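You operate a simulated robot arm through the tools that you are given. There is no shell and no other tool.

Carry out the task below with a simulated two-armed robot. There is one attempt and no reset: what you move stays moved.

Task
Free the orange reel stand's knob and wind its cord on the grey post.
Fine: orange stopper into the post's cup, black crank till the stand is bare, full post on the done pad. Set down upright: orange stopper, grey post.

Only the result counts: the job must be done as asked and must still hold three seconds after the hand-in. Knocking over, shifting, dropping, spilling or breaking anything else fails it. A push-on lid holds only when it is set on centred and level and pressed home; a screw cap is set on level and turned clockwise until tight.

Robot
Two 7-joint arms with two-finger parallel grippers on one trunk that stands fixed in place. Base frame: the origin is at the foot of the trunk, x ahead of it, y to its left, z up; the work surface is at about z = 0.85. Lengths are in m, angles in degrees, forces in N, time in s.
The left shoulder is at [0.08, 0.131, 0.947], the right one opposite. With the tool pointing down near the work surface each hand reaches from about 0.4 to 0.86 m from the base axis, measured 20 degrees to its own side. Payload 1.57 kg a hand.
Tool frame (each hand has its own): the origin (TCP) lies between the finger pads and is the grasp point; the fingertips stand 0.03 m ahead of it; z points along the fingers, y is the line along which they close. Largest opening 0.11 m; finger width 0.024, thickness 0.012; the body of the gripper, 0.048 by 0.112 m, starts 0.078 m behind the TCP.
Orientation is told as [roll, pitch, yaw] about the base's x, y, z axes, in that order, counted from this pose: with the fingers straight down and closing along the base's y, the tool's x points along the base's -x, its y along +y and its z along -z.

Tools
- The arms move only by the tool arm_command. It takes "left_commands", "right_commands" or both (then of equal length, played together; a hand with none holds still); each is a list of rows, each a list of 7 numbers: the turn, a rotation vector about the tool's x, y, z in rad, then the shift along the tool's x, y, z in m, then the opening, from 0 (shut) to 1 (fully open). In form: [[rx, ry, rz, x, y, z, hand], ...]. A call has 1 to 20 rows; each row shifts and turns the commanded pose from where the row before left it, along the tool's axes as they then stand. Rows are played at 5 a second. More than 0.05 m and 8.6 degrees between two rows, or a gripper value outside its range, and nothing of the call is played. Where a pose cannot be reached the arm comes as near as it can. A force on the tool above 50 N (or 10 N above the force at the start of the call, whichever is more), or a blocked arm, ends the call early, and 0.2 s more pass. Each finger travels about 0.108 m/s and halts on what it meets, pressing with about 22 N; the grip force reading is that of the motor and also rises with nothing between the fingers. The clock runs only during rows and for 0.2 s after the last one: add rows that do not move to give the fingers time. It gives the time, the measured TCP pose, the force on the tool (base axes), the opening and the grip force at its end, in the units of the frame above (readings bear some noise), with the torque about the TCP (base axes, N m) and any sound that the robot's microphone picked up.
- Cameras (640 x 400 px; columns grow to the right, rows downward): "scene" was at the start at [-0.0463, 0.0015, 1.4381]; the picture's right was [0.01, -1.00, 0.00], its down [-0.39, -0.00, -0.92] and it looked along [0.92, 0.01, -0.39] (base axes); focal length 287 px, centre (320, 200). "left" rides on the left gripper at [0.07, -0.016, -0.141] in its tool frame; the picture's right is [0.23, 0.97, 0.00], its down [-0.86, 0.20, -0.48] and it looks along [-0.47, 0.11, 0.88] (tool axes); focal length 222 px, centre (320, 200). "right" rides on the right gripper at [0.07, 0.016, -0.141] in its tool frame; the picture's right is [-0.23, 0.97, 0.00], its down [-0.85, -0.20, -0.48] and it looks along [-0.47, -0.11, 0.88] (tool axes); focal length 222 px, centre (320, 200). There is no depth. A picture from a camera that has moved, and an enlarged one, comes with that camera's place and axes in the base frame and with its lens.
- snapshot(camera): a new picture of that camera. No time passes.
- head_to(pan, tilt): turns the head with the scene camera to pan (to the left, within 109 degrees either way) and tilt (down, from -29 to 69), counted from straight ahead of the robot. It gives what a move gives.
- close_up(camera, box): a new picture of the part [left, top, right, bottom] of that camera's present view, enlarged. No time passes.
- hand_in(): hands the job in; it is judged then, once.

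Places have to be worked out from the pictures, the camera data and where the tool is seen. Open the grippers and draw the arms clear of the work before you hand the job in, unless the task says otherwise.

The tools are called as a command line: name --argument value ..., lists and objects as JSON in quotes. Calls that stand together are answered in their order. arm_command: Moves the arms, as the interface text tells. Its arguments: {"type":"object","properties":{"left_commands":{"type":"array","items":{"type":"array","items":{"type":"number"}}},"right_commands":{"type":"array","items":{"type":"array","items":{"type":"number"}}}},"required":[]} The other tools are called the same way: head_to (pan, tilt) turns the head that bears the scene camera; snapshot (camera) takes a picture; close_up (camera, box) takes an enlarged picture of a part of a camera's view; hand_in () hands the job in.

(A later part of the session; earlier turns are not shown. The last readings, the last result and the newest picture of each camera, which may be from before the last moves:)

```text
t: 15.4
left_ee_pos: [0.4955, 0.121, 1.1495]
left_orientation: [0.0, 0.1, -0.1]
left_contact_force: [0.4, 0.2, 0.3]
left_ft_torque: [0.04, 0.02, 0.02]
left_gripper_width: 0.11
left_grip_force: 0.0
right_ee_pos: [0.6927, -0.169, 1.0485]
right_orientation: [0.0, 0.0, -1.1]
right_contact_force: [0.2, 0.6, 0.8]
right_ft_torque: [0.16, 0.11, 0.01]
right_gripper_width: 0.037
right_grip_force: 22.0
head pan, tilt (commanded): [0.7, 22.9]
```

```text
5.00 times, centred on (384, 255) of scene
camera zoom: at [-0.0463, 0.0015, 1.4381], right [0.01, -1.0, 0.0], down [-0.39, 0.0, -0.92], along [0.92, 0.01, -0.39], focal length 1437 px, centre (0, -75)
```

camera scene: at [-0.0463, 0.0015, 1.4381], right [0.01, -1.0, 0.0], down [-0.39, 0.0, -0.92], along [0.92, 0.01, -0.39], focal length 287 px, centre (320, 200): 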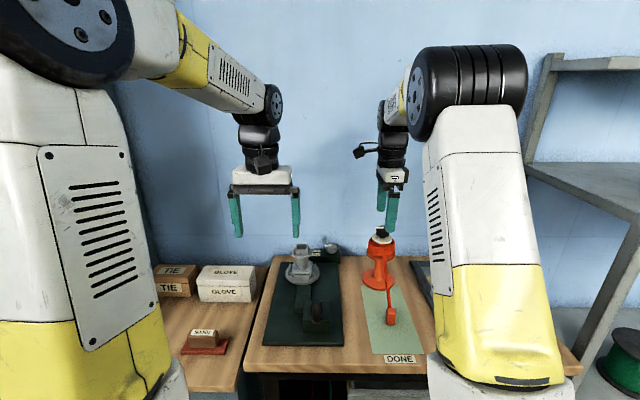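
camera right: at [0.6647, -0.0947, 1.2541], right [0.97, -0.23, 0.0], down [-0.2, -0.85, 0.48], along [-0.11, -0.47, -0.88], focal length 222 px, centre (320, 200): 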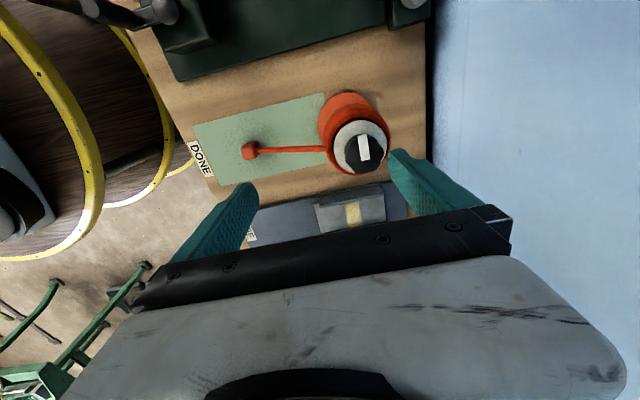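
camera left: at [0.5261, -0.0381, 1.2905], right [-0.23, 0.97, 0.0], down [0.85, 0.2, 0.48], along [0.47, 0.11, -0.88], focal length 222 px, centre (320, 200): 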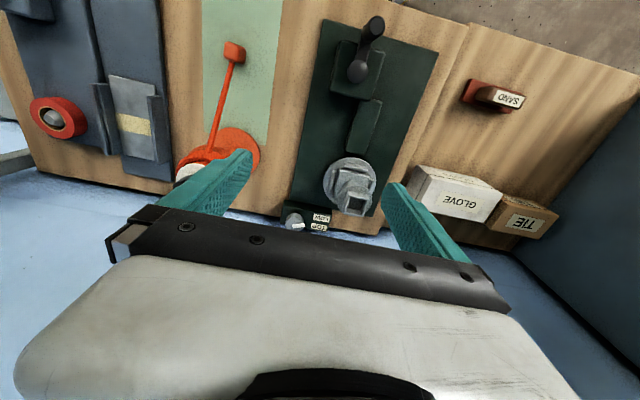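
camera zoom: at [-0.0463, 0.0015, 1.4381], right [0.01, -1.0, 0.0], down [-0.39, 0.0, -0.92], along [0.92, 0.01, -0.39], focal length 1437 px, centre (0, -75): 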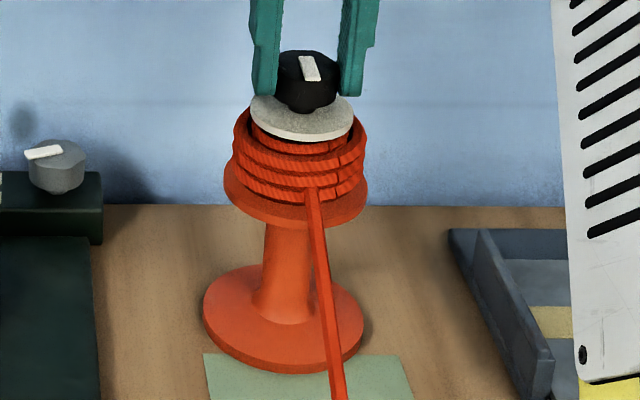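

The pointer is now about 90° turned (towards the robot), and the stand seems to have crept a few mm to +y. I look closely at the coil and knob before going further.

close_up --camera "scene" --box '[360, 218, 408, 258]'

close_up --camera "right" --box '[260, 90, 400, 210]'

snapshot --camera "scene"

snapshot --camera "left"

```text
10.00 times, centred on (384, 238) of scene
camera zoom: at [-0.0463, 0.0015, 1.4381], right [0.01, -1.0, 0.0], down [-0.39, 0.0, -0.92], along [0.92, 0.01, -0.39], focal length 2874 px, centre (-320, -180)
```

zoom: 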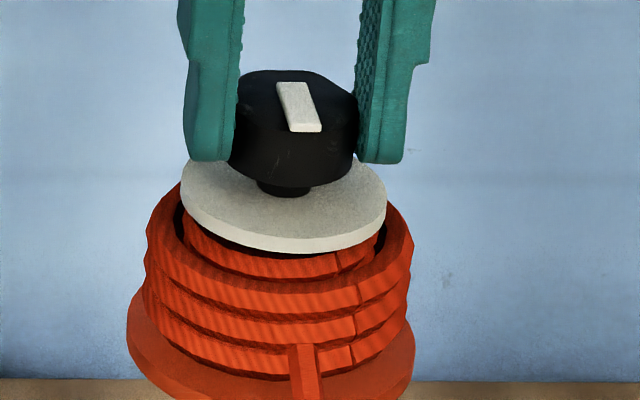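

```text
3.33 times, centred on (330, 150) of right
camera zoom: at [0.6227, -0.1502, 1.1901], right [0.25, 0.97, 0.0], down [0.85, -0.22, 0.48], along [0.46, -0.12, -0.88], focal length 740 px, centre (287, 367)
```

zoom: 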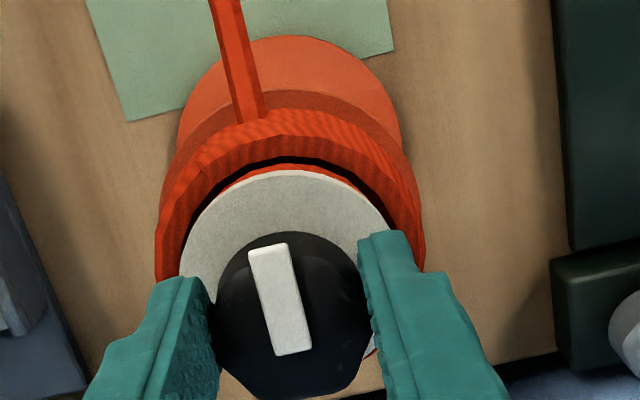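

```text
taken
camera scene: at [-0.0463, 0.0015, 1.4381], right [0.01, -1.0, 0.0], down [-0.39, 0.0, -0.92], along [0.92, 0.01, -0.39], focal length 287 px, centre (320, 200)
```

scene: 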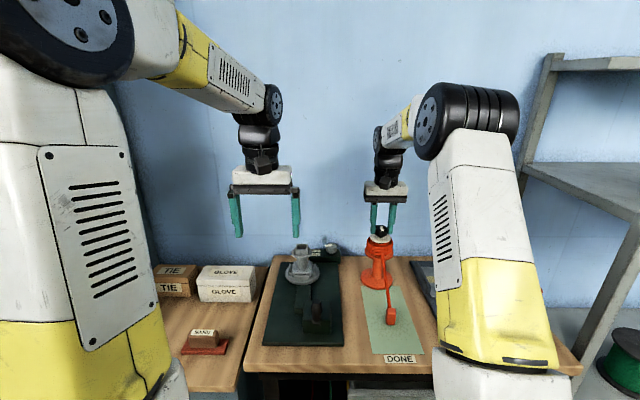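

```text
taken
camera left: at [0.4265, 0.1027, 1.2907], right [-0.23, 0.97, 0.0], down [0.86, 0.2, 0.48], along [0.47, 0.11, -0.88], focal length 222 px, centre (320, 200)
```

left: 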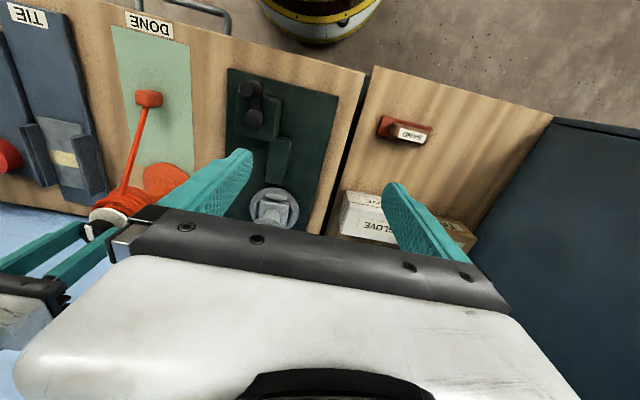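

The seam on the coil shows the stand itself turned only about 27° while the knob turned 90°, so the knob is loosening. I keep turning counter-clockwise another 45°.

arm_command --right_commands '[[0, 0, -0.1, 0, 0, 0, 0.3], [0, 0, -0.1, 0, 0, 0, 0.3], [0, 0, -0.1, 0, 0, 0, 0.3], [0, 0, -0.1, 0, 0, 0, 0.3], [0, 0, -0.1, 0, 0, 0, 0.3], [0, 0, -0.1, 0, 0, 0, 0.3], [0, 0, -0.1, 0, 0, 0, 0.3], [0, 0, -0.1, 0, 0, 0, 0.3], [0, 0, 0, 0, 0, 0, 0.3]]'

close_up --camera "scene" --box '[360, 218, 408, 258]'

close_up --camera "scene" --box '[352, 215, 416, 295]'

close_up --camera "right" --box '[240, 110, 400, 230]'

```text
t: 17.4
left_ee_pos: [0.4961, 0.12, 1.1505]
left_orientation: [0.0, 0.1, 0.0]
left_contact_force: [0.3, 0.7, 0.6]
left_ft_torque: [0.01, 0.0, 0.01]
left_gripper_width: 0.1102
left_grip_force: 0.0
right_ee_pos: [0.6923, -0.1688, 1.0489]
right_orientation: [-0.1, 0.0, 44.8]
right_contact_force: [0.0, 1.3, -0.5]
right_ft_torque: [0.02, 0.07, -0.01]
right_gripper_width: 0.0369
right_grip_force: 21.9
head pan, tilt (commanded): [0.7, 22.9]
```

```text
10.00 times, centred on (384, 238) of scene
camera zoom: at [-0.0463, 0.0015, 1.4381], right [0.01, -1.0, 0.0], down [-0.39, 0.0, -0.92], along [0.92, 0.01, -0.39], focal length 2874 px, centre (-320, -180)
```

zoom: 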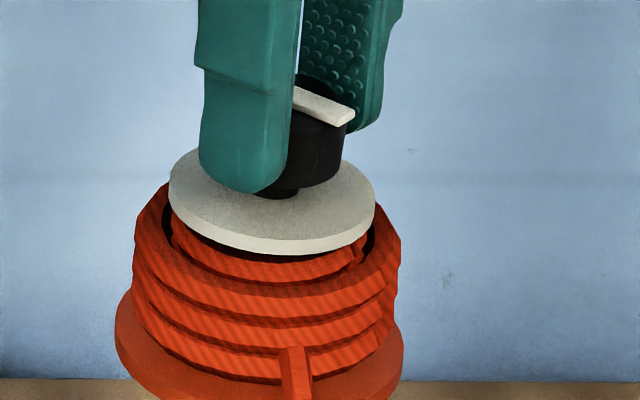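

```text
5.00 times, centred on (384, 255) of scene
camera zoom: at [-0.0463, 0.0015, 1.4381], right [0.01, -1.0, 0.0], down [-0.39, 0.0, -0.92], along [0.92, 0.01, -0.39], focal length 1437 px, centre (0, -75)
```

zoom: 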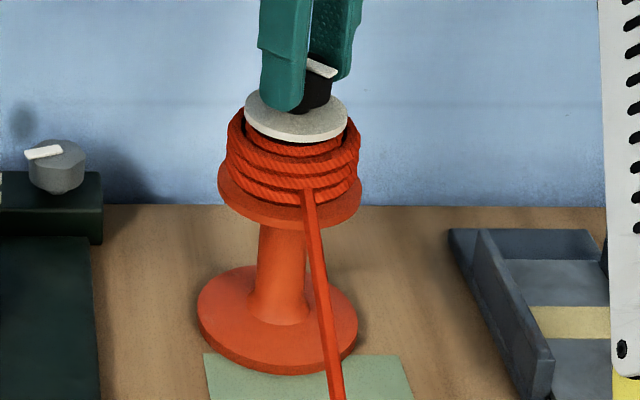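

```text
3.33 times, centred on (320, 170) of right
camera zoom: at [0.6315, -0.205, 1.1902], right [-0.52, 0.85, 0.0], down [0.75, 0.46, 0.48], along [0.41, 0.25, -0.88], focal length 740 px, centre (320, 300)
```

zoom: 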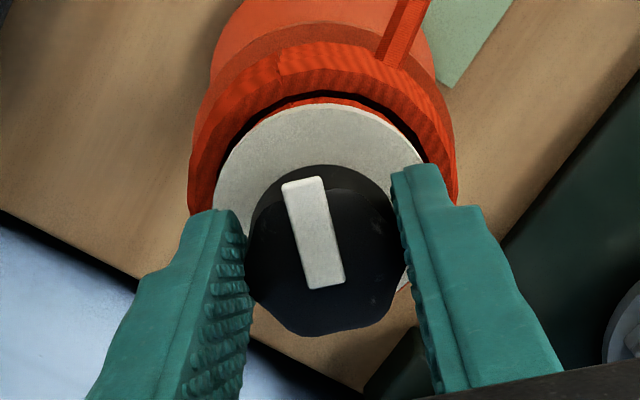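

The stand has swung a few mm because my turning axis is about 4–5 mm off the knob's axis, and it turned about half with the knob. I turn a little more while compensating for the offset, to see whether the knob has reached its stop.

arm_command --right_commands '[[0, 0, -0.1, 0, -0.00046, 0, 0.3], [0, 0, -0.1, 0, -0.00046, 0, 0.3], [0, 0, -0.1, 0, -0.00046, 0, 0.3], [0, 0, -0.1, 0, -0.00046, 0, 0.3], [0, 0, 0, 0, 0, 0, 0.3]]'

close_up --camera "scene" --box '[360, 218, 408, 258]'

close_up --camera "right" --box '[240, 90, 400, 210]'

close_up --camera "left" --box '[60, 60, 220, 240]'

```text
t: 18.6
left_ee_pos: [0.4952, 0.1205, 1.1495]
left_orientation: [-0.1, 0.0, 0.1]
left_contact_force: [-0.6, -0.1, 0.2]
left_ft_torque: [-0.03, 0.01, 0.01]
left_gripper_width: 0.1099
left_grip_force: 0.0
right_ee_pos: [0.6942, -0.1703, 1.0493]
right_orientation: [0.0, 0.0, 67.6]
right_contact_force: [1.1, -0.1, 0.1]
right_ft_torque: [-0.06, 0.0, -0.04]
right_gripper_width: 0.0369
right_grip_force: 22.2
head pan, tilt (commanded): [0.7, 22.9]
```

```text
10.00 times, centred on (384, 238) of scene
camera zoom: at [-0.0462, 0.0015, 1.4381], right [0.01, -1.0, 0.0], down [-0.39, 0.0, -0.92], along [0.92, 0.01, -0.39], focal length 2874 px, centre (-320, -180)
```

zoom: 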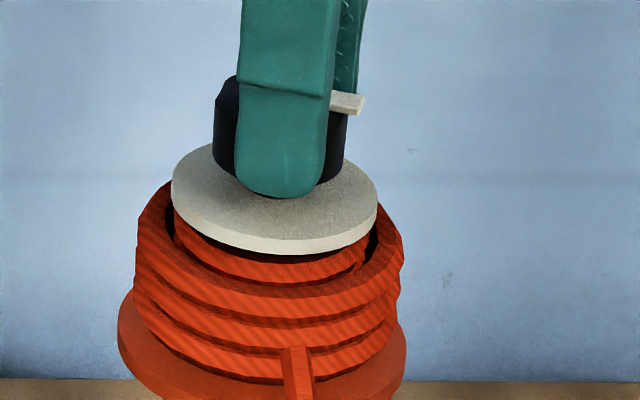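

```text
3.33 times, centred on (320, 150) of right
camera zoom: at [0.6525, -0.2275, 1.1904], right [-0.81, 0.58, 0.0], down [0.51, 0.71, 0.48], along [0.28, 0.39, -0.88], focal length 740 px, centre (320, 367)
```

zoom: 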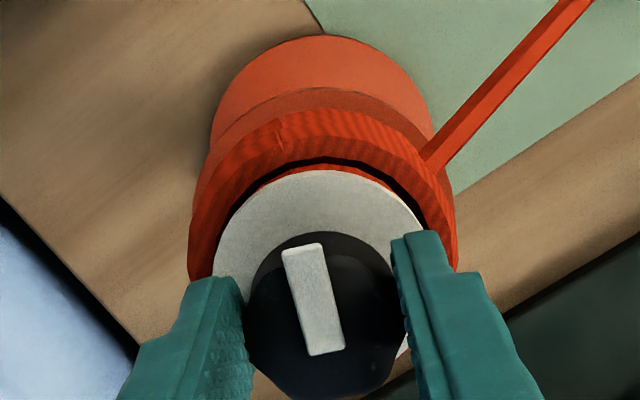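

```text
2.22 times, centred on (140, 150) of left
camera zoom: at [0.4266, 0.1026, 1.2906], right [-0.23, 0.97, 0.0], down [0.86, 0.2, 0.48], along [0.47, 0.11, -0.88], focal length 494 px, centre (720, 311)
```

zoom: 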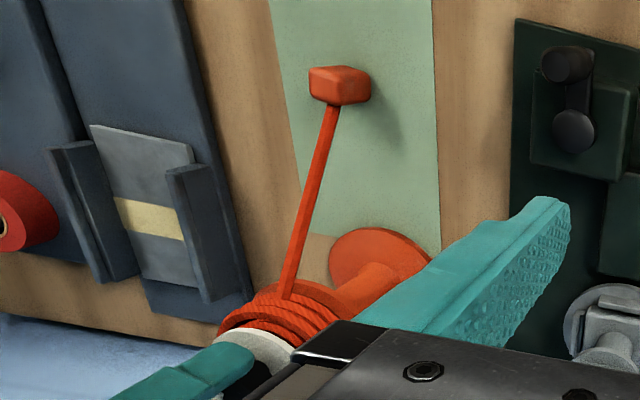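

In the hand's view the coil seam now stays fixed relative to the knob, so the knob has reached its end stop about 85–90° from where it began: freed. I ease the stand back by about 6 mm to where it stood, then release.

arm_command --right_commands '[[0, 0, 0, 0.00185, -0.00077, 0, 0.3], [0, 0, 0, 0.00185, -0.00077, 0, 0.3], [0, 0, 0, 0.00185, -0.00077, 0, 0.3], [0, 0, 0, 0, 0, 0, 0.3]]'

close_up --camera "scene" --box '[352, 215, 416, 295]'

close_up --camera "right" --box '[240, 90, 400, 210]'

```text
t: 19.6
left_ee_pos: [0.496, 0.1203, 1.1497]
left_orientation: [0.1, 0.0, -0.1]
left_contact_force: [-0.3, -0.3, 0.3]
left_ft_torque: [0.01, -0.03, 0.01]
left_gripper_width: 0.11
left_grip_force: 0.2
right_ee_pos: [0.6933, -0.1764, 1.0499]
right_orientation: [0.0, 0.0, 67.7]
right_contact_force: [0.5, 0.1, 0.0]
right_ft_torque: [0.0, 0.0, 0.01]
right_gripper_width: 0.0369
right_grip_force: 21.6
head pan, tilt (commanded): [0.7, 22.9]
```

```text
5.00 times, centred on (384, 255) of scene
camera zoom: at [-0.0462, 0.0015, 1.4381], right [0.01, -1.0, 0.0], down [-0.39, 0.0, -0.92], along [0.92, 0.01, -0.39], focal length 1437 px, centre (0, -75)
```

zoom: 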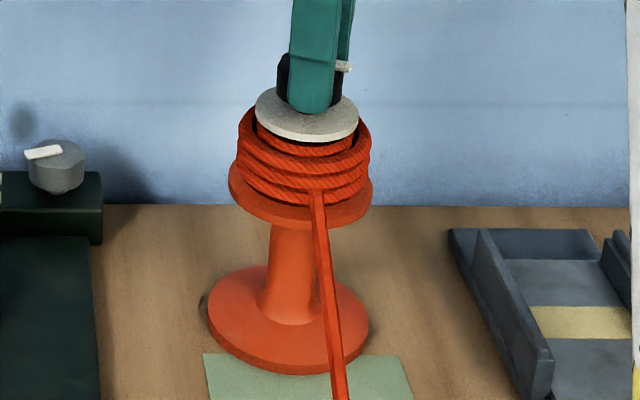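

```text
3.33 times, centred on (320, 150) of right
camera zoom: at [0.6527, -0.2333, 1.1903], right [-0.81, 0.58, 0.0], down [0.51, 0.71, 0.48], along [0.28, 0.39, -0.88], focal length 740 px, centre (320, 367)
```

zoom: 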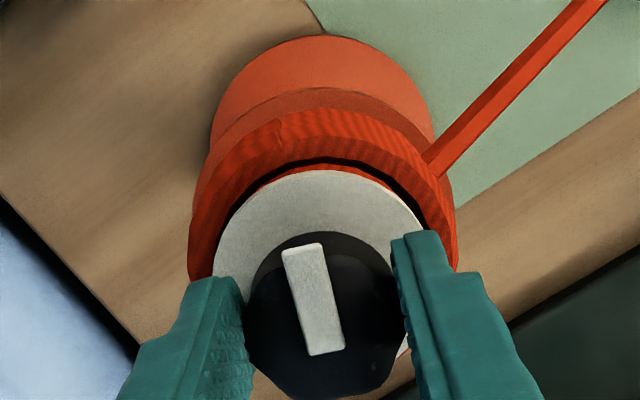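

The stand is back within about a millimetre of where it stood. I open the fingers, lift clear, and turn the hand back to yaw 0.

arm_command --right_commands '[[0, 0, 0, 0, 0, 0, 0.38], [0, 0, 0, 0, 0, 0, 0.5], [0, 0, 0, 0, 0, 0, 0.65], [0, 0, 0, 0, 0, -0.03, 0.65], [0, 0, 0, 0, 0, -0.04, 0.65], [0, 0, 0, 0, 0, -0.04, 0.65], [0, 0, 0.1, 0, 0, 0, 0.65], [0, 0, 0.12, 0, 0, 0, 0.65], [0, 0, 0.12, 0, 0, 0, 0.65], [0, 0, 0.12, 0, 0, 0, 0.65], [0, 0, 0.12, 0, 0, 0, 0.65], [0, 0, 0.12, 0, 0, 0, 0.65], [0, 0, 0.12, 0, 0, 0, 0.65], [0, 0, 0.12, 0, 0, 0, 0.65], [0, 0, 0.12, 0, 0, 0, 0.65], [0, 0, 0.12, 0, 0, 0, 0.65], [0, 0, 0, 0, 0, 0, 0.65]]'

close_up --camera "scene" --box '[352, 215, 416, 295]'

snapshot --camera "right"

```text
t: 23.2
left_ee_pos: [0.4963, 0.1197, 1.15]
left_orientation: [0.1, 0.0, -0.1]
left_contact_force: [0.6, -0.1, -0.5]
left_ft_torque: [0.0, -0.01, 0.02]
left_gripper_width: 0.1099
left_grip_force: 0.0
right_ee_pos: [0.6926, -0.1771, 1.1588]
right_orientation: [0.0, 0.0, -0.2]
right_contact_force: [-0.4, -0.1, 0.3]
right_ft_torque: [-0.01, -0.02, -0.02]
right_gripper_width: 0.0714
right_grip_force: 0.0
head pan, tilt (commanded): [0.7, 22.9]
```

```text
5.00 times, centred on (384, 255) of scene
camera zoom: at [-0.0463, 0.0015, 1.4381], right [0.01, -1.0, 0.0], down [-0.39, 0.0, -0.92], along [0.92, 0.01, -0.39], focal length 1437 px, centre (0, -75)
```

zoom: 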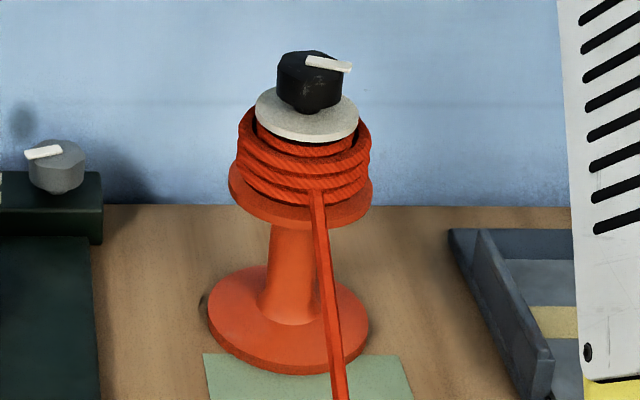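

```text
taken
camera right: at [0.6235, -0.1586, 1.3007], right [0.23, 0.97, 0.0], down [0.85, -0.2, 0.48], along [0.47, -0.11, -0.88], focal length 222 px, centre (320, 200)
```

right: 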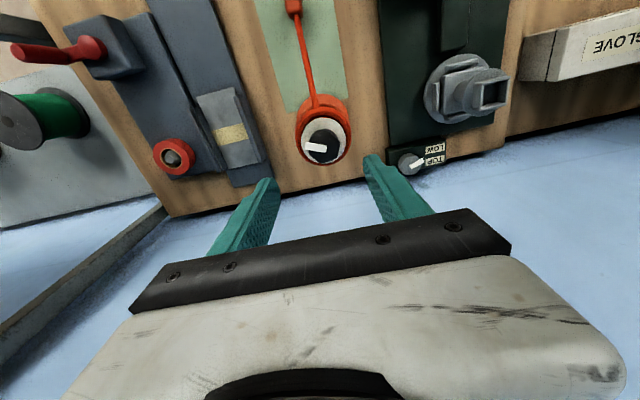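

The knob now points to -y and the stand is upright and in place. Next I move the right hand over the stopper near (0.522, -0.174) and look at it closely.

arm_command --right_commands '[[0, 0, 0, 0.043, 0.001, 0, 0.65], [0, 0, 0, 0.043, 0.001, 0, 0.65], [0, 0, 0, 0.043, 0.001, 0, 0.65], [0, 0, 0, 0.0415, 0, 0.02, 0.65], [0, 0, 0, 0, 0, 0.045, 0.65], [0, 0, 0, 0, 0, 0.045, 0.65], [0, 0, 0, 0, 0, 0.03, 0.65], [0, 0, 0, 0, 0, 0, 0.65]]'

close_up --camera "right" --box '[240, 90, 400, 220]'

close_up --camera "scene" --box '[360, 265, 424, 335]'

close_up --camera "left" --box '[100, 60, 200, 140]'

```text
t: 25.0
left_ee_pos: [0.4962, 0.1217, 1.1496]
left_orientation: [0.0, 0.0, 0.0]
left_contact_force: [-0.1, 0.9, 0.0]
left_ft_torque: [-0.01, 0.05, -0.01]
left_gripper_width: 0.1099
left_grip_force: 0.0
right_ee_pos: [0.5221, -0.1745, 1.0209]
right_orientation: [-0.1, 0.0, -0.1]
right_contact_force: [0.8, -0.2, -0.2]
right_ft_torque: [0.0, -0.02, -0.02]
right_gripper_width: 0.0716
right_grip_force: 0.1
head pan, tilt (commanded): [0.7, 22.9]
```

```text
3.08 times, centred on (320, 155) of right
camera zoom: at [0.4529, -0.1564, 1.1626], right [0.23, 0.97, 0.0], down [0.85, -0.2, 0.48], along [0.47, -0.11, -0.88], focal length 684 px, centre (320, 338)
```

zoom: 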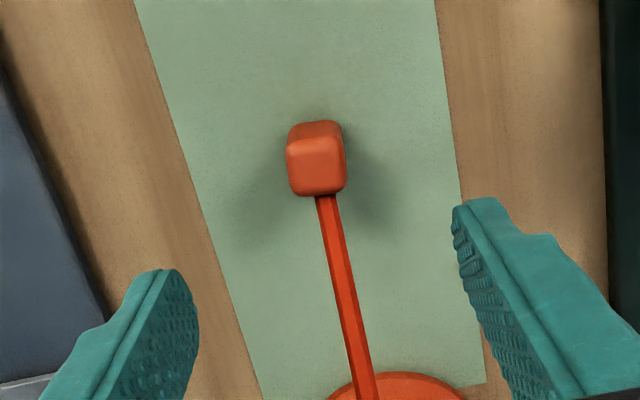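

```text
5.71 times, centred on (392, 300) of scene
camera zoom: at [-0.0464, 0.0015, 1.4381], right [0.01, -1.0, 0.0], down [-0.39, 0.0, -0.92], along [0.92, 0.01, -0.39], focal length 1642 px, centre (-91, -371)
```

zoom: 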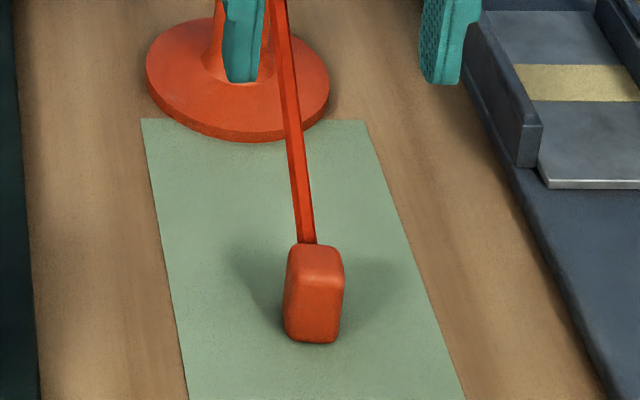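

```text
5.00 times, centred on (150, 100) of left
camera zoom: at [0.4265, 0.1026, 1.2907], right [-0.23, 0.97, 0.0], down [0.86, 0.2, 0.48], along [0.47, 0.11, -0.88], focal length 1111 px, centre (1170, 700)
```

zoom: 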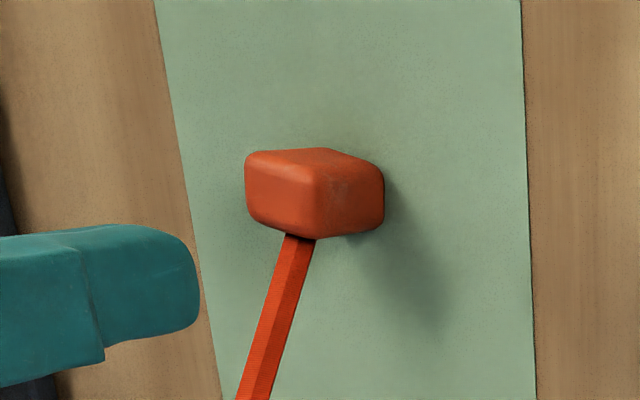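

The stopper is about 25 mm square, about 37 mm tall, centred at (0.522, -0.173), turned about 9° clockwise; the cord leaves its far side. I turn the hand by -9°, go down so the tips hold only its upper half, and check.

arm_command --right_commands '[[0, 0, 0.0785, 0, 0, 0, 0.55], [0, 0, 0.0785, 0, 0.001, 0, 0.5], [0, 0, 0, 0, 0, 0.04, 0.5], [0, 0, 0, 0, 0, 0.04, 0.5], [0, 0, 0, 0, 0, 0.025, 0.5], [0, 0, 0, 0, 0, 0, 0.5]]'

close_up --camera "right" --box '[240, 110, 400, 230]'

close_up --camera "scene" --box '[360, 265, 424, 335]'

```text
t: 26.4
left_ee_pos: [0.4955, 0.1203, 1.15]
left_orientation: [0.0, 0.1, 0.0]
left_contact_force: [0.0, -0.1, 0.7]
left_ft_torque: [-0.01, 0.0, 0.01]
left_gripper_width: 0.1098
left_grip_force: 0.0
right_ee_pos: [0.5224, -0.1735, 0.913]
right_orientation: [0.0, -0.1, -9.1]
right_contact_force: [-0.4, 0.2, -1.0]
right_ft_torque: [-0.04, 0.03, 0.02]
right_gripper_width: 0.0552
right_grip_force: 0.1
head pan, tilt (commanded): [0.7, 22.9]
```

```text
3.33 times, centred on (320, 170) of right
camera zoom: at [0.4569, -0.1457, 1.0537], right [0.38, 0.93, 0.0], down [0.81, -0.33, 0.48], along [0.44, -0.18, -0.88], focal length 740 px, centre (320, 300)
```

zoom: 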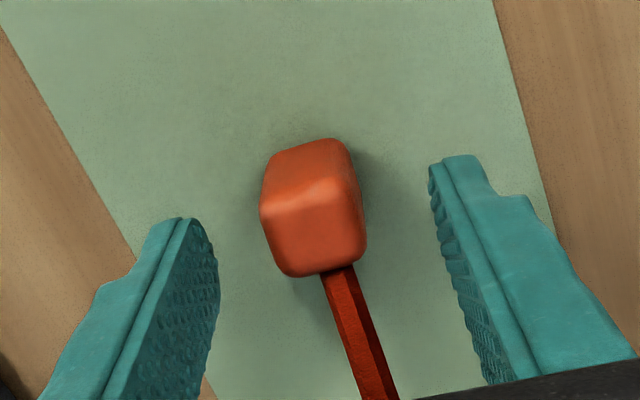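

```text
5.71 times, centred on (392, 300) of scene
camera zoom: at [-0.0463, 0.0015, 1.4381], right [0.01, -1.0, 0.0], down [-0.39, 0.0, -0.92], along [0.92, 0.01, -0.39], focal length 1642 px, centre (-91, -371)
```

zoom: 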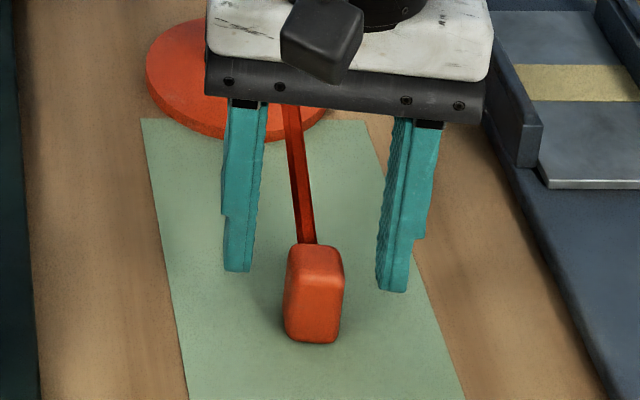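

Aligned within about 1 mm. I lower 11 mm more so the tips cover the upper half, then close.

arm_command --right_commands '[[0, 0, 0, 0, 0, 0.011, 0.45], [0, 0, 0, 0, 0, 0, 0.3], [0, 0, 0, 0, 0, 0, 0.15], [0, 0, 0, 0, 0, 0, 0.12], [0, 0, 0, 0, 0, 0, 0.12]]'

close_up --camera "right" --box '[240, 110, 400, 230]'

close_up --camera "scene" --box '[360, 265, 424, 335]'

```text
t: 27.6
left_ee_pos: [0.496, 0.1207, 1.149]
left_orientation: [0.0, 0.0, 0.0]
left_contact_force: [0.2, 0.2, -0.2]
left_ft_torque: [0.0, 0.03, 0.01]
left_gripper_width: 0.1101
left_grip_force: 0.0
right_ee_pos: [0.5215, -0.1729, 0.9015]
right_orientation: [0.0, 0.0, -9.0]
right_contact_force: [-0.1, 0.5, -0.3]
right_ft_torque: [0.0, -0.02, 0.01]
right_gripper_width: 0.0226
right_grip_force: 22.1
head pan, tilt (commanded): [0.7, 22.9]
```

```text
3.33 times, centred on (320, 170) of right
camera zoom: at [0.4558, -0.145, 1.0435], right [0.38, 0.93, 0.0], down [0.81, -0.33, 0.48], along [0.44, -0.18, -0.88], focal length 740 px, centre (320, 300)
```

zoom: 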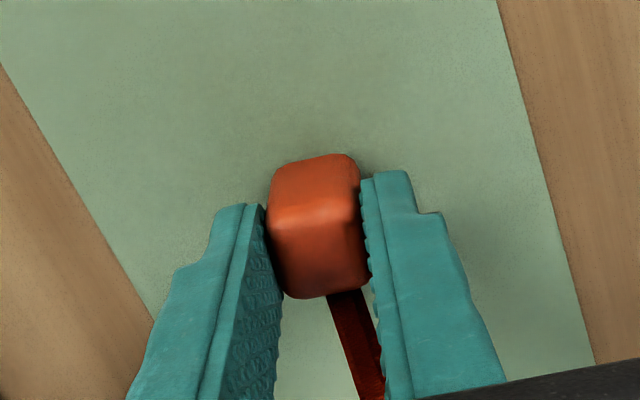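

```text
5.71 times, centred on (392, 300) of scene
camera zoom: at [-0.0463, 0.0015, 1.4381], right [0.01, -1.0, 0.0], down [-0.39, 0.0, -0.92], along [0.92, 0.01, -0.39], focal length 1642 px, centre (-91, -371)
```

zoom: 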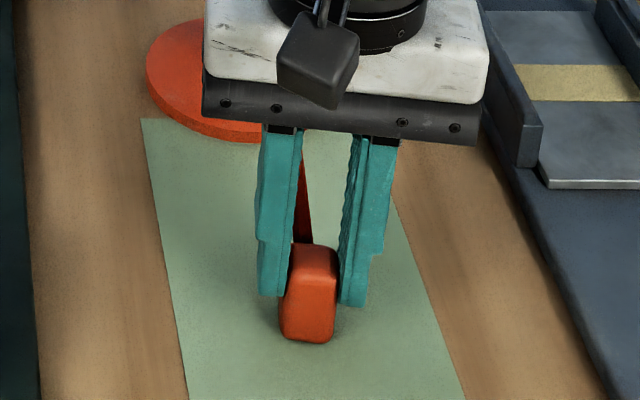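

The stopper is gripped (22.6 mm). I lift it straight up while moving the left arm out of the way to the left, and check that it follows.

arm_command --left_commands '[[0, 0, 0, 0.0125, 0.0325, 0, 1], [0, 0, 0, 0.0125, 0.0325, 0, 1], [0, 0, 0, 0.0125, 0.0325, 0, 1], [0, 0, 0, 0.0125, 0.0325, 0, 1], [0, 0, 0, 0, 0, 0, 1], [0, 0, 0, 0, 0, 0, 1]]' --right_commands '[[0, 0, 0, 0, 0, -0.01, 0.12], [0, 0, 0, 0, 0, -0.02, 0.12], [0, 0, 0, 0, 0, -0.03, 0.12], [0, 0, 0, 0, 0, -0.03, 0.12], [0, 0, 0, 0, 0, -0.03, 0.12], [0, 0, 0, 0, 0, -0.03, 0.12]]'

snapshot --camera "scene"

close_up --camera "right" --box '[240, 110, 400, 230]'

```text
t: 29.0
left_ee_pos: [0.4442, 0.249, 1.1499]
left_orientation: [0.0, -0.1, 0.0]
left_contact_force: [0.1, -0.6, 0.4]
left_ft_torque: [0.0, 0.0, -0.01]
left_gripper_width: 0.11
left_grip_force: 0.2
right_ee_pos: [0.5213, -0.1728, 1.0529]
right_orientation: [-0.1, 0.0, -9.1]
right_contact_force: [-0.3, 0.3, 0.6]
right_ft_torque: [0.0, 0.01, -0.01]
right_gripper_width: 0.0226
right_grip_force: 22.5
head pan, tilt (commanded): [0.7, 22.9]
```

```text
taken
camera scene: at [-0.0461, 0.0015, 1.4381], right [0.01, -1.0, 0.0], down [-0.39, 0.0, -0.92], along [0.92, 0.01, -0.39], focal length 287 px, centre (320, 200)
```

scene: 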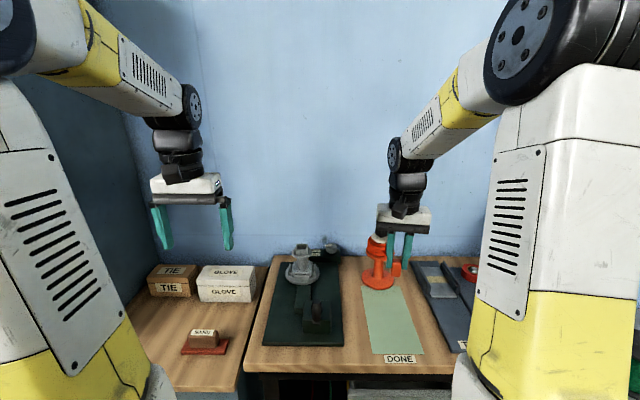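

```text
3.33 times, centred on (320, 170) of right
camera zoom: at [0.456, -0.145, 1.1943], right [0.38, 0.93, 0.0], down [0.81, -0.33, 0.48], along [0.44, -0.18, -0.88], focal length 740 px, centre (320, 300)
```

zoom: 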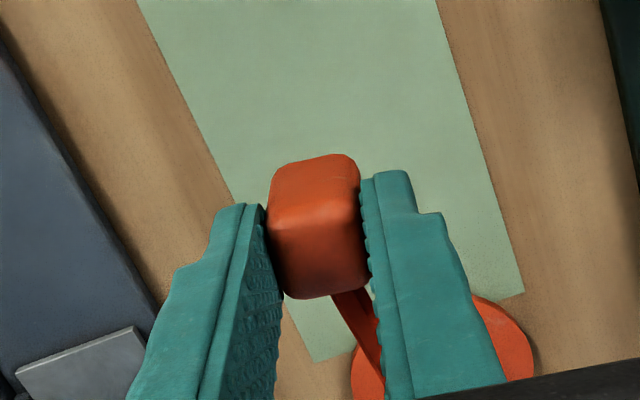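

The stopper came up cleanly with the cord following. Before placing it I measure the cup precisely by bringing the left camera over the post (fingers stay above z 1.07).

arm_command --left_commands '[[0, 0, 0, -0.0283, -0.0335, 0.0083, 1], [0, 0, 0, -0.0283, -0.0335, 0.0083, 1], [0, 0, 0, -0.0283, -0.0335, 0.0083, 1], [0, 0, 0, -0.0283, -0.0335, 0.0083, 1], [0, 0, 0, -0.0283, -0.0335, 0.0083, 1], [0, 0, 0, -0.0283, -0.0335, 0.0083, 1], [0, 0, 0, 0, 0, 0, 1]]'

close_up --camera "left" --box '[260, 120, 400, 240]'

close_up --camera "scene" --box '[276, 235, 332, 290]'

snapshot --camera "left"

```text
t: 30.6
left_ee_pos: [0.6156, 0.0496, 1.0989]
left_orientation: [0.0, 0.0, 0.0]
left_contact_force: [0.3, -0.1, -0.6]
left_ft_torque: [0.0, -0.03, 0.02]
left_gripper_width: 0.11
left_grip_force: 0.2
right_ee_pos: [0.5215, -0.1741, 1.0536]
right_orientation: [-0.1, -0.1, -9.1]
right_contact_force: [-0.9, -0.5, 0.2]
right_ft_torque: [-0.05, 0.04, 0.0]
right_gripper_width: 0.0228
right_grip_force: 21.8
head pan, tilt (commanded): [0.7, 22.9]
```

```text
3.33 times, centred on (330, 180) of left
camera zoom: at [0.5466, 0.0321, 1.239], right [-0.23, 0.97, 0.0], down [0.86, 0.2, 0.48], along [0.47, 0.11, -0.88], focal length 740 px, centre (287, 267)
```

zoom: 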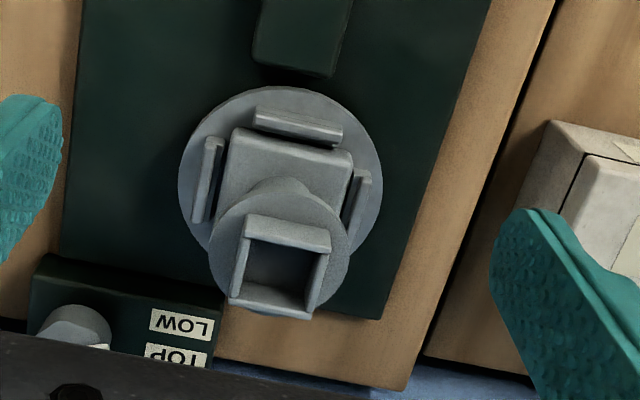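

```text
7.27 times, centred on (304, 262) of scene
camera zoom: at [-0.0463, 0.0015, 1.4381], right [0.01, -1.0, 0.0], down [-0.39, 0.0, -0.92], along [0.92, 0.01, -0.39], focal length 2090 px, centre (436, -254)
```

zoom: 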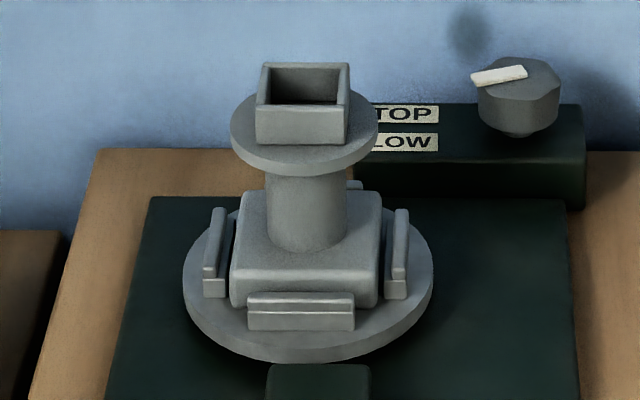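

```text
taken
camera left: at [0.5466, 0.0321, 1.239], right [-0.23, 0.97, 0.0], down [0.86, 0.2, 0.48], along [0.47, 0.11, -0.88], focal length 222 px, centre (320, 200)
```

left: 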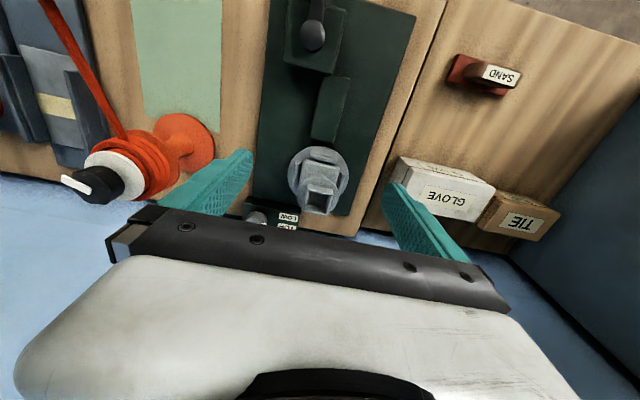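

I zoom in further on the cup rim in both views.

close_up --camera "left" --box '[296, 160, 346, 220]'

close_up --camera "scene" --box '[290, 240, 316, 260]'

```text
6.67 times, centred on (321, 190) of left
camera zoom: at [0.5466, 0.0321, 1.239], right [-0.23, 0.97, 0.0], down [0.86, 0.2, 0.48], along [0.47, 0.11, -0.88], focal length 1481 px, centre (313, 267)
```

zoom: 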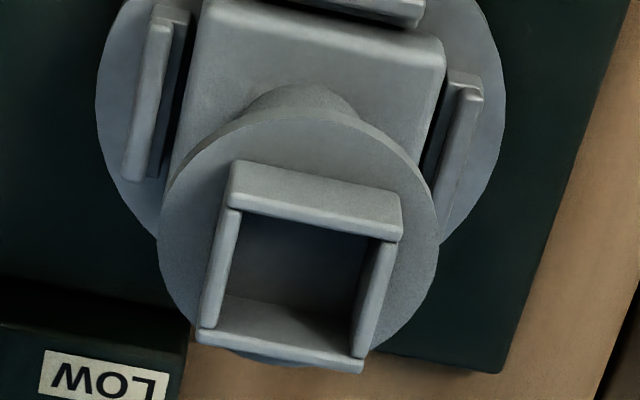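

```text
16.00 times, centred on (303, 250) of scene
camera zoom: at [-0.0463, 0.0015, 1.4381], right [0.01, -1.0, 0.0], down [-0.39, 0.0, -0.92], along [0.92, 0.01, -0.39], focal length 4598 px, centre (592, -600)
```

zoom: 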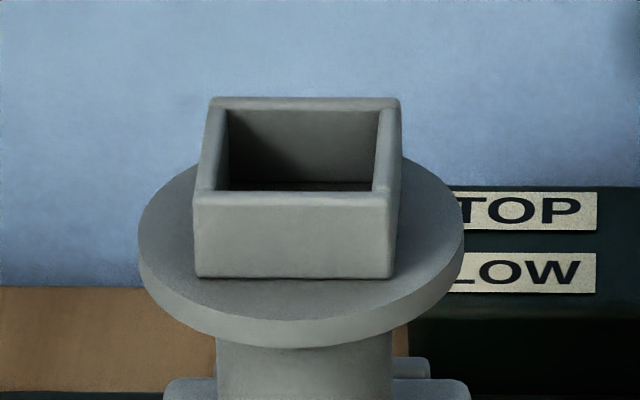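

The cup's opening is about 29 mm, rim at z ≈ 0.9745, floor near 0.959, centre near (0.692, 0.0645), square to the base axes; the stopper is 23 mm wide. I retract the left hand, then bring the stopper over the cup at yaw 0, 2–3 cm above the rim.

arm_command --left_commands '[[0, 0, 0, 0.0283, 0.0335, -0.0083, 1], [0, 0, 0, 0.0283, 0.0335, -0.0083, 1], [0, 0, 0, 0.0283, 0.0335, -0.0083, 1], [0, 0, 0, 0.0283, 0.0335, -0.0083, 1], [0, 0, 0, 0.0283, 0.0335, -0.0083, 1], [0, 0, 0, 0.0283, 0.0335, -0.0083, 1], [0, 0, 0, 0, 0, 0, 1], [0, 0, 0, 0, 0, 0, 1]]' --right_commands '[[0, 0, 0, 0, 0, 0, 0.12], [0, 0, 0, 0, 0, 0, 0.12], [0, 0, 0, 0, 0, 0, 0.12], [0, 0, 0, 0, 0, 0, 0.12], [0, 0, 0, 0, 0, 0, 0.12], [0, 0, 0, 0, 0, 0, 0.12], [0, 0, -0.0785, 0, 0, 0, 0.12], [0, 0, -0.0785, 0, 0, 0, 0.12]]'

arm_command --right_commands '[[0, 0, 0, -0.0244, 0.0339, 0, 0.12], [0, 0, 0, -0.0244, 0.0339, 0, 0.12], [0, 0, 0, -0.0244, 0.0339, 0, 0.12], [0, 0, 0, -0.0244, 0.0339, 0, 0.12], [0, 0, 0, -0.0244, 0.0339, 0, 0.12], [0, 0, 0, -0.0244, 0.0339, 0, 0.12], [0, 0, 0, -0.0244, 0.0339, 0, 0.12], [0, 0, 0, 0, 0, 0, 0.12]]'

snapshot --camera "scene"

close_up --camera "scene" --box '[276, 215, 332, 270]'

close_up --camera "right" --box '[240, 100, 400, 220]'

```text
t: 32.4
left_ee_pos: [0.4436, 0.2507, 1.1507]
left_orientation: [0.0, -0.1, 0.0]
left_contact_force: [0.5, -0.2, 0.4]
left_ft_torque: [-0.01, -0.03, -0.01]
left_gripper_width: 0.1101
left_grip_force: 0.1
right_ee_pos: [0.5226, -0.172, 1.0524]
right_orientation: [0.0, 0.0, 0.0]
right_contact_force: [0.1, -0.9, -1.1]
right_ft_torque: [0.01, 0.0, 0.0]
right_gripper_width: 0.0226
right_grip_force: 22.0
head pan, tilt (commanded): [0.7, 22.9]
```

```text
t: 34.2
left_ee_pos: [0.445, 0.2499, 1.1497]
left_orientation: [0.0, 0.1, 0.0]
left_contact_force: [-0.2, 0.7, 0.7]
left_ft_torque: [-0.03, -0.01, -0.01]
left_gripper_width: 0.11
left_grip_force: 0.0
right_ee_pos: [0.6943, 0.0655, 1.0504]
right_orientation: [0.0, 0.0, -0.1]
right_contact_force: [-0.1, 0.8, 0.7]
right_ft_torque: [-0.04, -0.01, 0.0]
right_gripper_width: 0.0226
right_grip_force: 21.7
head pan, tilt (commanded): [0.7, 22.9]
```

```text
taken
camera scene: at [-0.0463, 0.0016, 1.4381], right [0.01, -1.0, 0.0], down [-0.39, 0.0, -0.92], along [0.92, 0.01, -0.39], focal length 287 px, centre (320, 200)
```

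scene: 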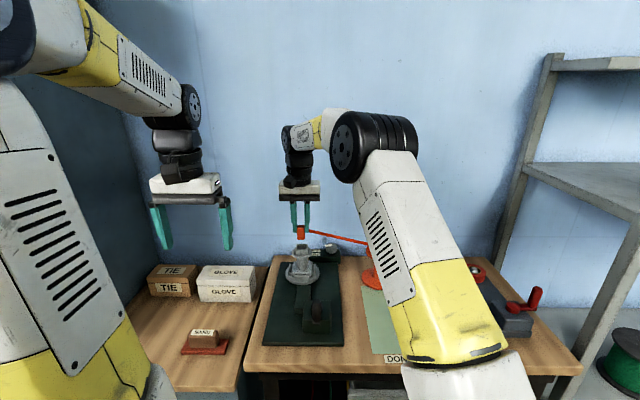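

```text
7.27 times, centred on (304, 242) of scene
camera zoom: at [-0.0463, 0.0016, 1.4381], right [0.01, -1.0, 0.0], down [-0.39, 0.0, -0.92], along [0.92, 0.01, -0.39], focal length 2090 px, centre (436, -109)
```

zoom: 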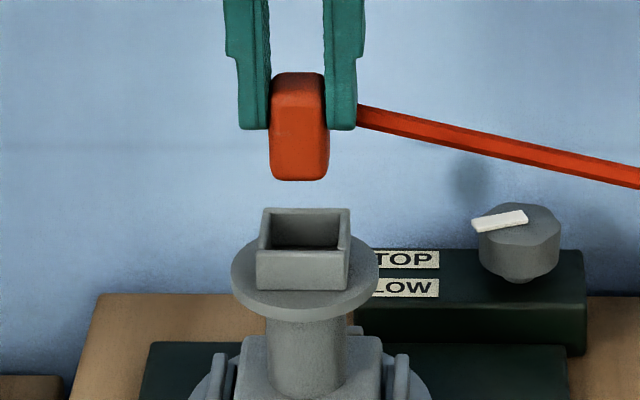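

```text
3.33 times, centred on (320, 160) of right
camera zoom: at [0.626, 0.0832, 1.1912], right [0.23, 0.97, 0.0], down [0.86, -0.2, 0.48], along [0.47, -0.11, -0.88], focal length 740 px, centre (320, 333)
```

zoom: 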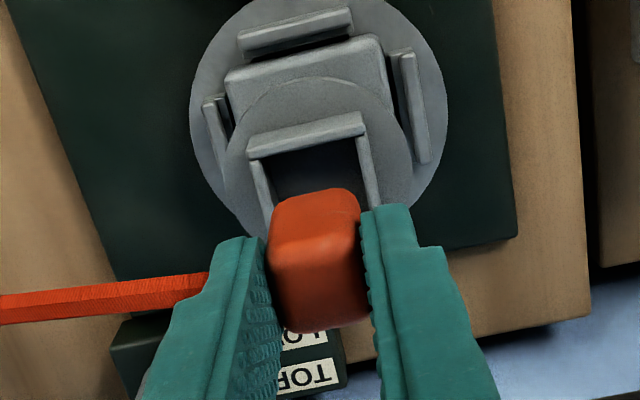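

The stopper hangs upright over the cup; in the right camera I get the stopper centre (0.6944, 0.0675) and the cup centre (0.6935, 0.067), well inside the 3 mm clearance. I go down 2 cm with a 0.8 mm correction and look again.

arm_command --right_commands '[[0, 0, 0, 0.0008, -0.0004, 0.01, 0.12], [0, 0, 0, 0, 0, 0.01, 0.12], [0, 0, 0, 0, 0, 0, 0.12]]'

close_up --camera "scene" --box '[280, 222, 328, 262]'

close_up --camera "right" --box '[260, 110, 380, 220]'

```text
t: 35.0
left_ee_pos: [0.4442, 0.2503, 1.1512]
left_orientation: [0.0, 0.1, -0.1]
left_contact_force: [0.0, 0.2, -0.2]
left_ft_torque: [-0.03, -0.01, 0.0]
left_gripper_width: 0.1098
left_grip_force: 0.2
right_ee_pos: [0.694, 0.0642, 1.0317]
right_orientation: [0.0, 0.0, -0.2]
right_contact_force: [0.0, 0.6, -0.5]
right_ft_torque: [-0.01, -0.02, -0.04]
right_gripper_width: 0.0226
right_grip_force: 21.9
head pan, tilt (commanded): [0.7, 22.9]
```

```text
10.00 times, centred on (304, 242) of scene
camera zoom: at [-0.0463, 0.0016, 1.4381], right [0.01, -1.0, 0.0], down [-0.39, 0.0, -0.92], along [0.92, 0.01, -0.39], focal length 2874 px, centre (480, -220)
```

zoom: 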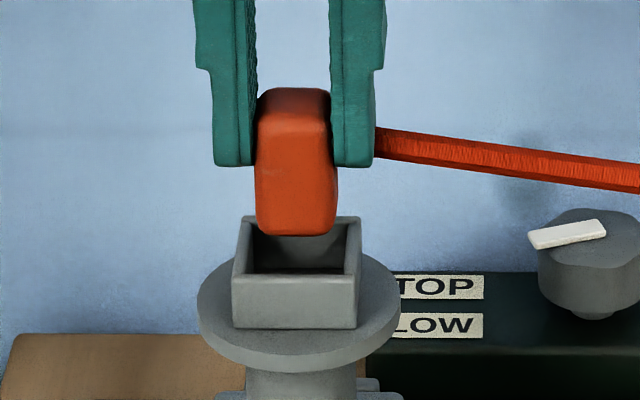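

```text
3.64 times, centred on (320, 165) of right
camera zoom: at [0.6243, 0.0821, 1.1725], right [0.23, 0.97, 0.0], down [0.85, -0.2, 0.48], along [0.47, -0.11, -0.88], focal length 808 px, centre (320, 327)
```

zoom: 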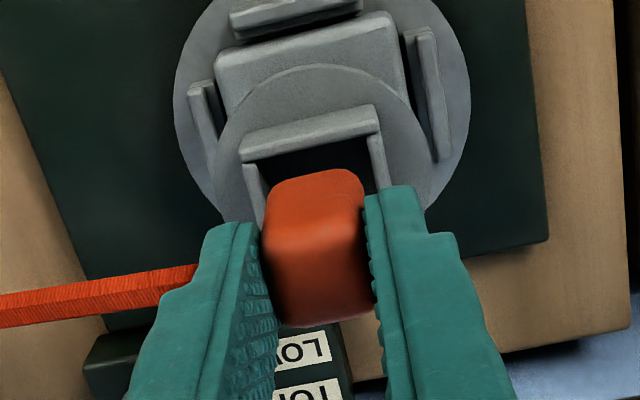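

Stopper and cup are lined up in both views (within about 1 mm). I lower about 18 mm slowly and check.

arm_command --right_commands '[[0, 0, 0, 0, 0, 0.006, 0.12], [0, 0, 0, 0, 0, 0.006, 0.12], [0, 0, 0, 0, 0, 0.006, 0.12], [0, 0, 0, 0, 0, 0, 0.12]]'

close_up --camera "scene" --box '[280, 222, 328, 262]'

close_up --camera "right" --box '[260, 110, 380, 220]'

```text
t: 36.0
left_ee_pos: [0.4443, 0.2511, 1.1498]
left_orientation: [0.0, 0.1, 0.0]
left_contact_force: [0.3, -0.5, -0.1]
left_ft_torque: [0.02, -0.01, 0.01]
left_gripper_width: 0.1101
left_grip_force: 0.0
right_ee_pos: [0.6929, 0.0646, 1.014]
right_orientation: [0.0, 0.1, -0.2]
right_contact_force: [0.3, 0.0, -0.1]
right_ft_torque: [-0.01, 0.0, -0.01]
right_gripper_width: 0.0228
right_grip_force: 22.1
head pan, tilt (commanded): [0.7, 22.9]
```

```text
10.00 times, centred on (304, 242) of scene
camera zoom: at [-0.0463, 0.0016, 1.4381], right [0.01, -1.0, 0.0], down [-0.39, 0.0, -0.92], along [0.92, 0.01, -0.39], focal length 2874 px, centre (480, -220)
```

zoom: 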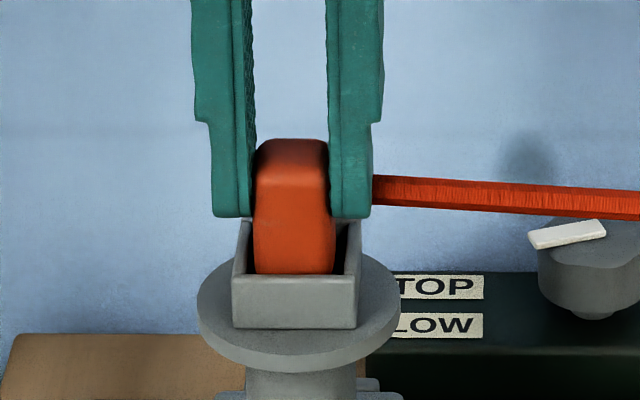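

```text
3.64 times, centred on (320, 165) of right
camera zoom: at [0.6243, 0.083, 1.1551], right [0.23, 0.97, 0.0], down [0.85, -0.2, 0.48], along [0.47, -0.11, -0.88], focal length 808 px, centre (320, 327)
```

zoom: 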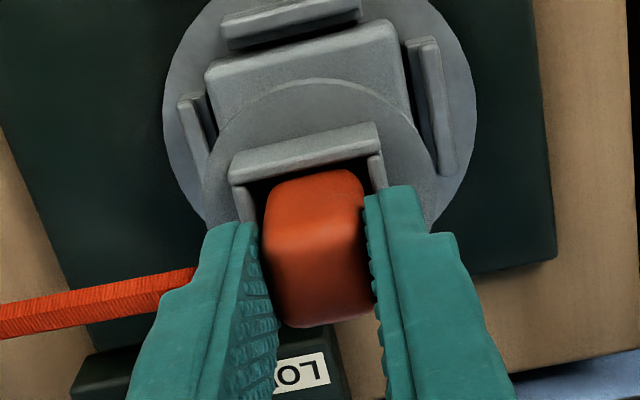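

The stopper's foot is inside the cup with no contact force. I lower the last few mm until it touches the floor.

arm_command --right_commands '[[0, 0, 0, 0, 0, 0.003, 0.12], [0, 0, 0, 0, 0, 0.002, 0.12], [0, 0, 0, 0, 0, 0, 0.12]]'

close_up --camera "scene" --box '[280, 222, 328, 262]'

```text
t: 36.8
left_ee_pos: [0.4448, 0.2507, 1.1505]
left_orientation: [0.1, 0.0, -0.1]
left_contact_force: [-0.3, 0.2, -0.2]
left_ft_torque: [0.0, -0.01, 0.01]
left_gripper_width: 0.11
left_grip_force: 0.1
right_ee_pos: [0.6929, 0.0652, 1.0093]
right_orientation: [-0.1, 0.0, -0.1]
right_contact_force: [0.2, -0.2, 0.2]
right_ft_torque: [-0.02, -0.03, 0.03]
right_gripper_width: 0.0229
right_grip_force: 21.9
head pan, tilt (commanded): [0.7, 22.9]
```

```text
10.00 times, centred on (304, 242) of scene
camera zoom: at [-0.0463, 0.0016, 1.4381], right [0.01, -1.0, 0.0], down [-0.39, 0.0, -0.92], along [0.92, 0.01, -0.39], focal length 2874 px, centre (480, -220)
```

zoom: 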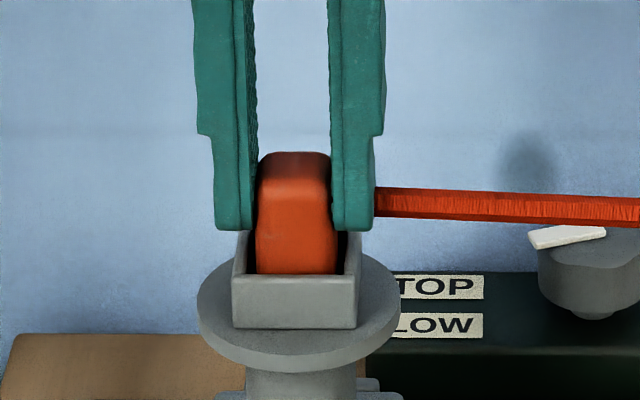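

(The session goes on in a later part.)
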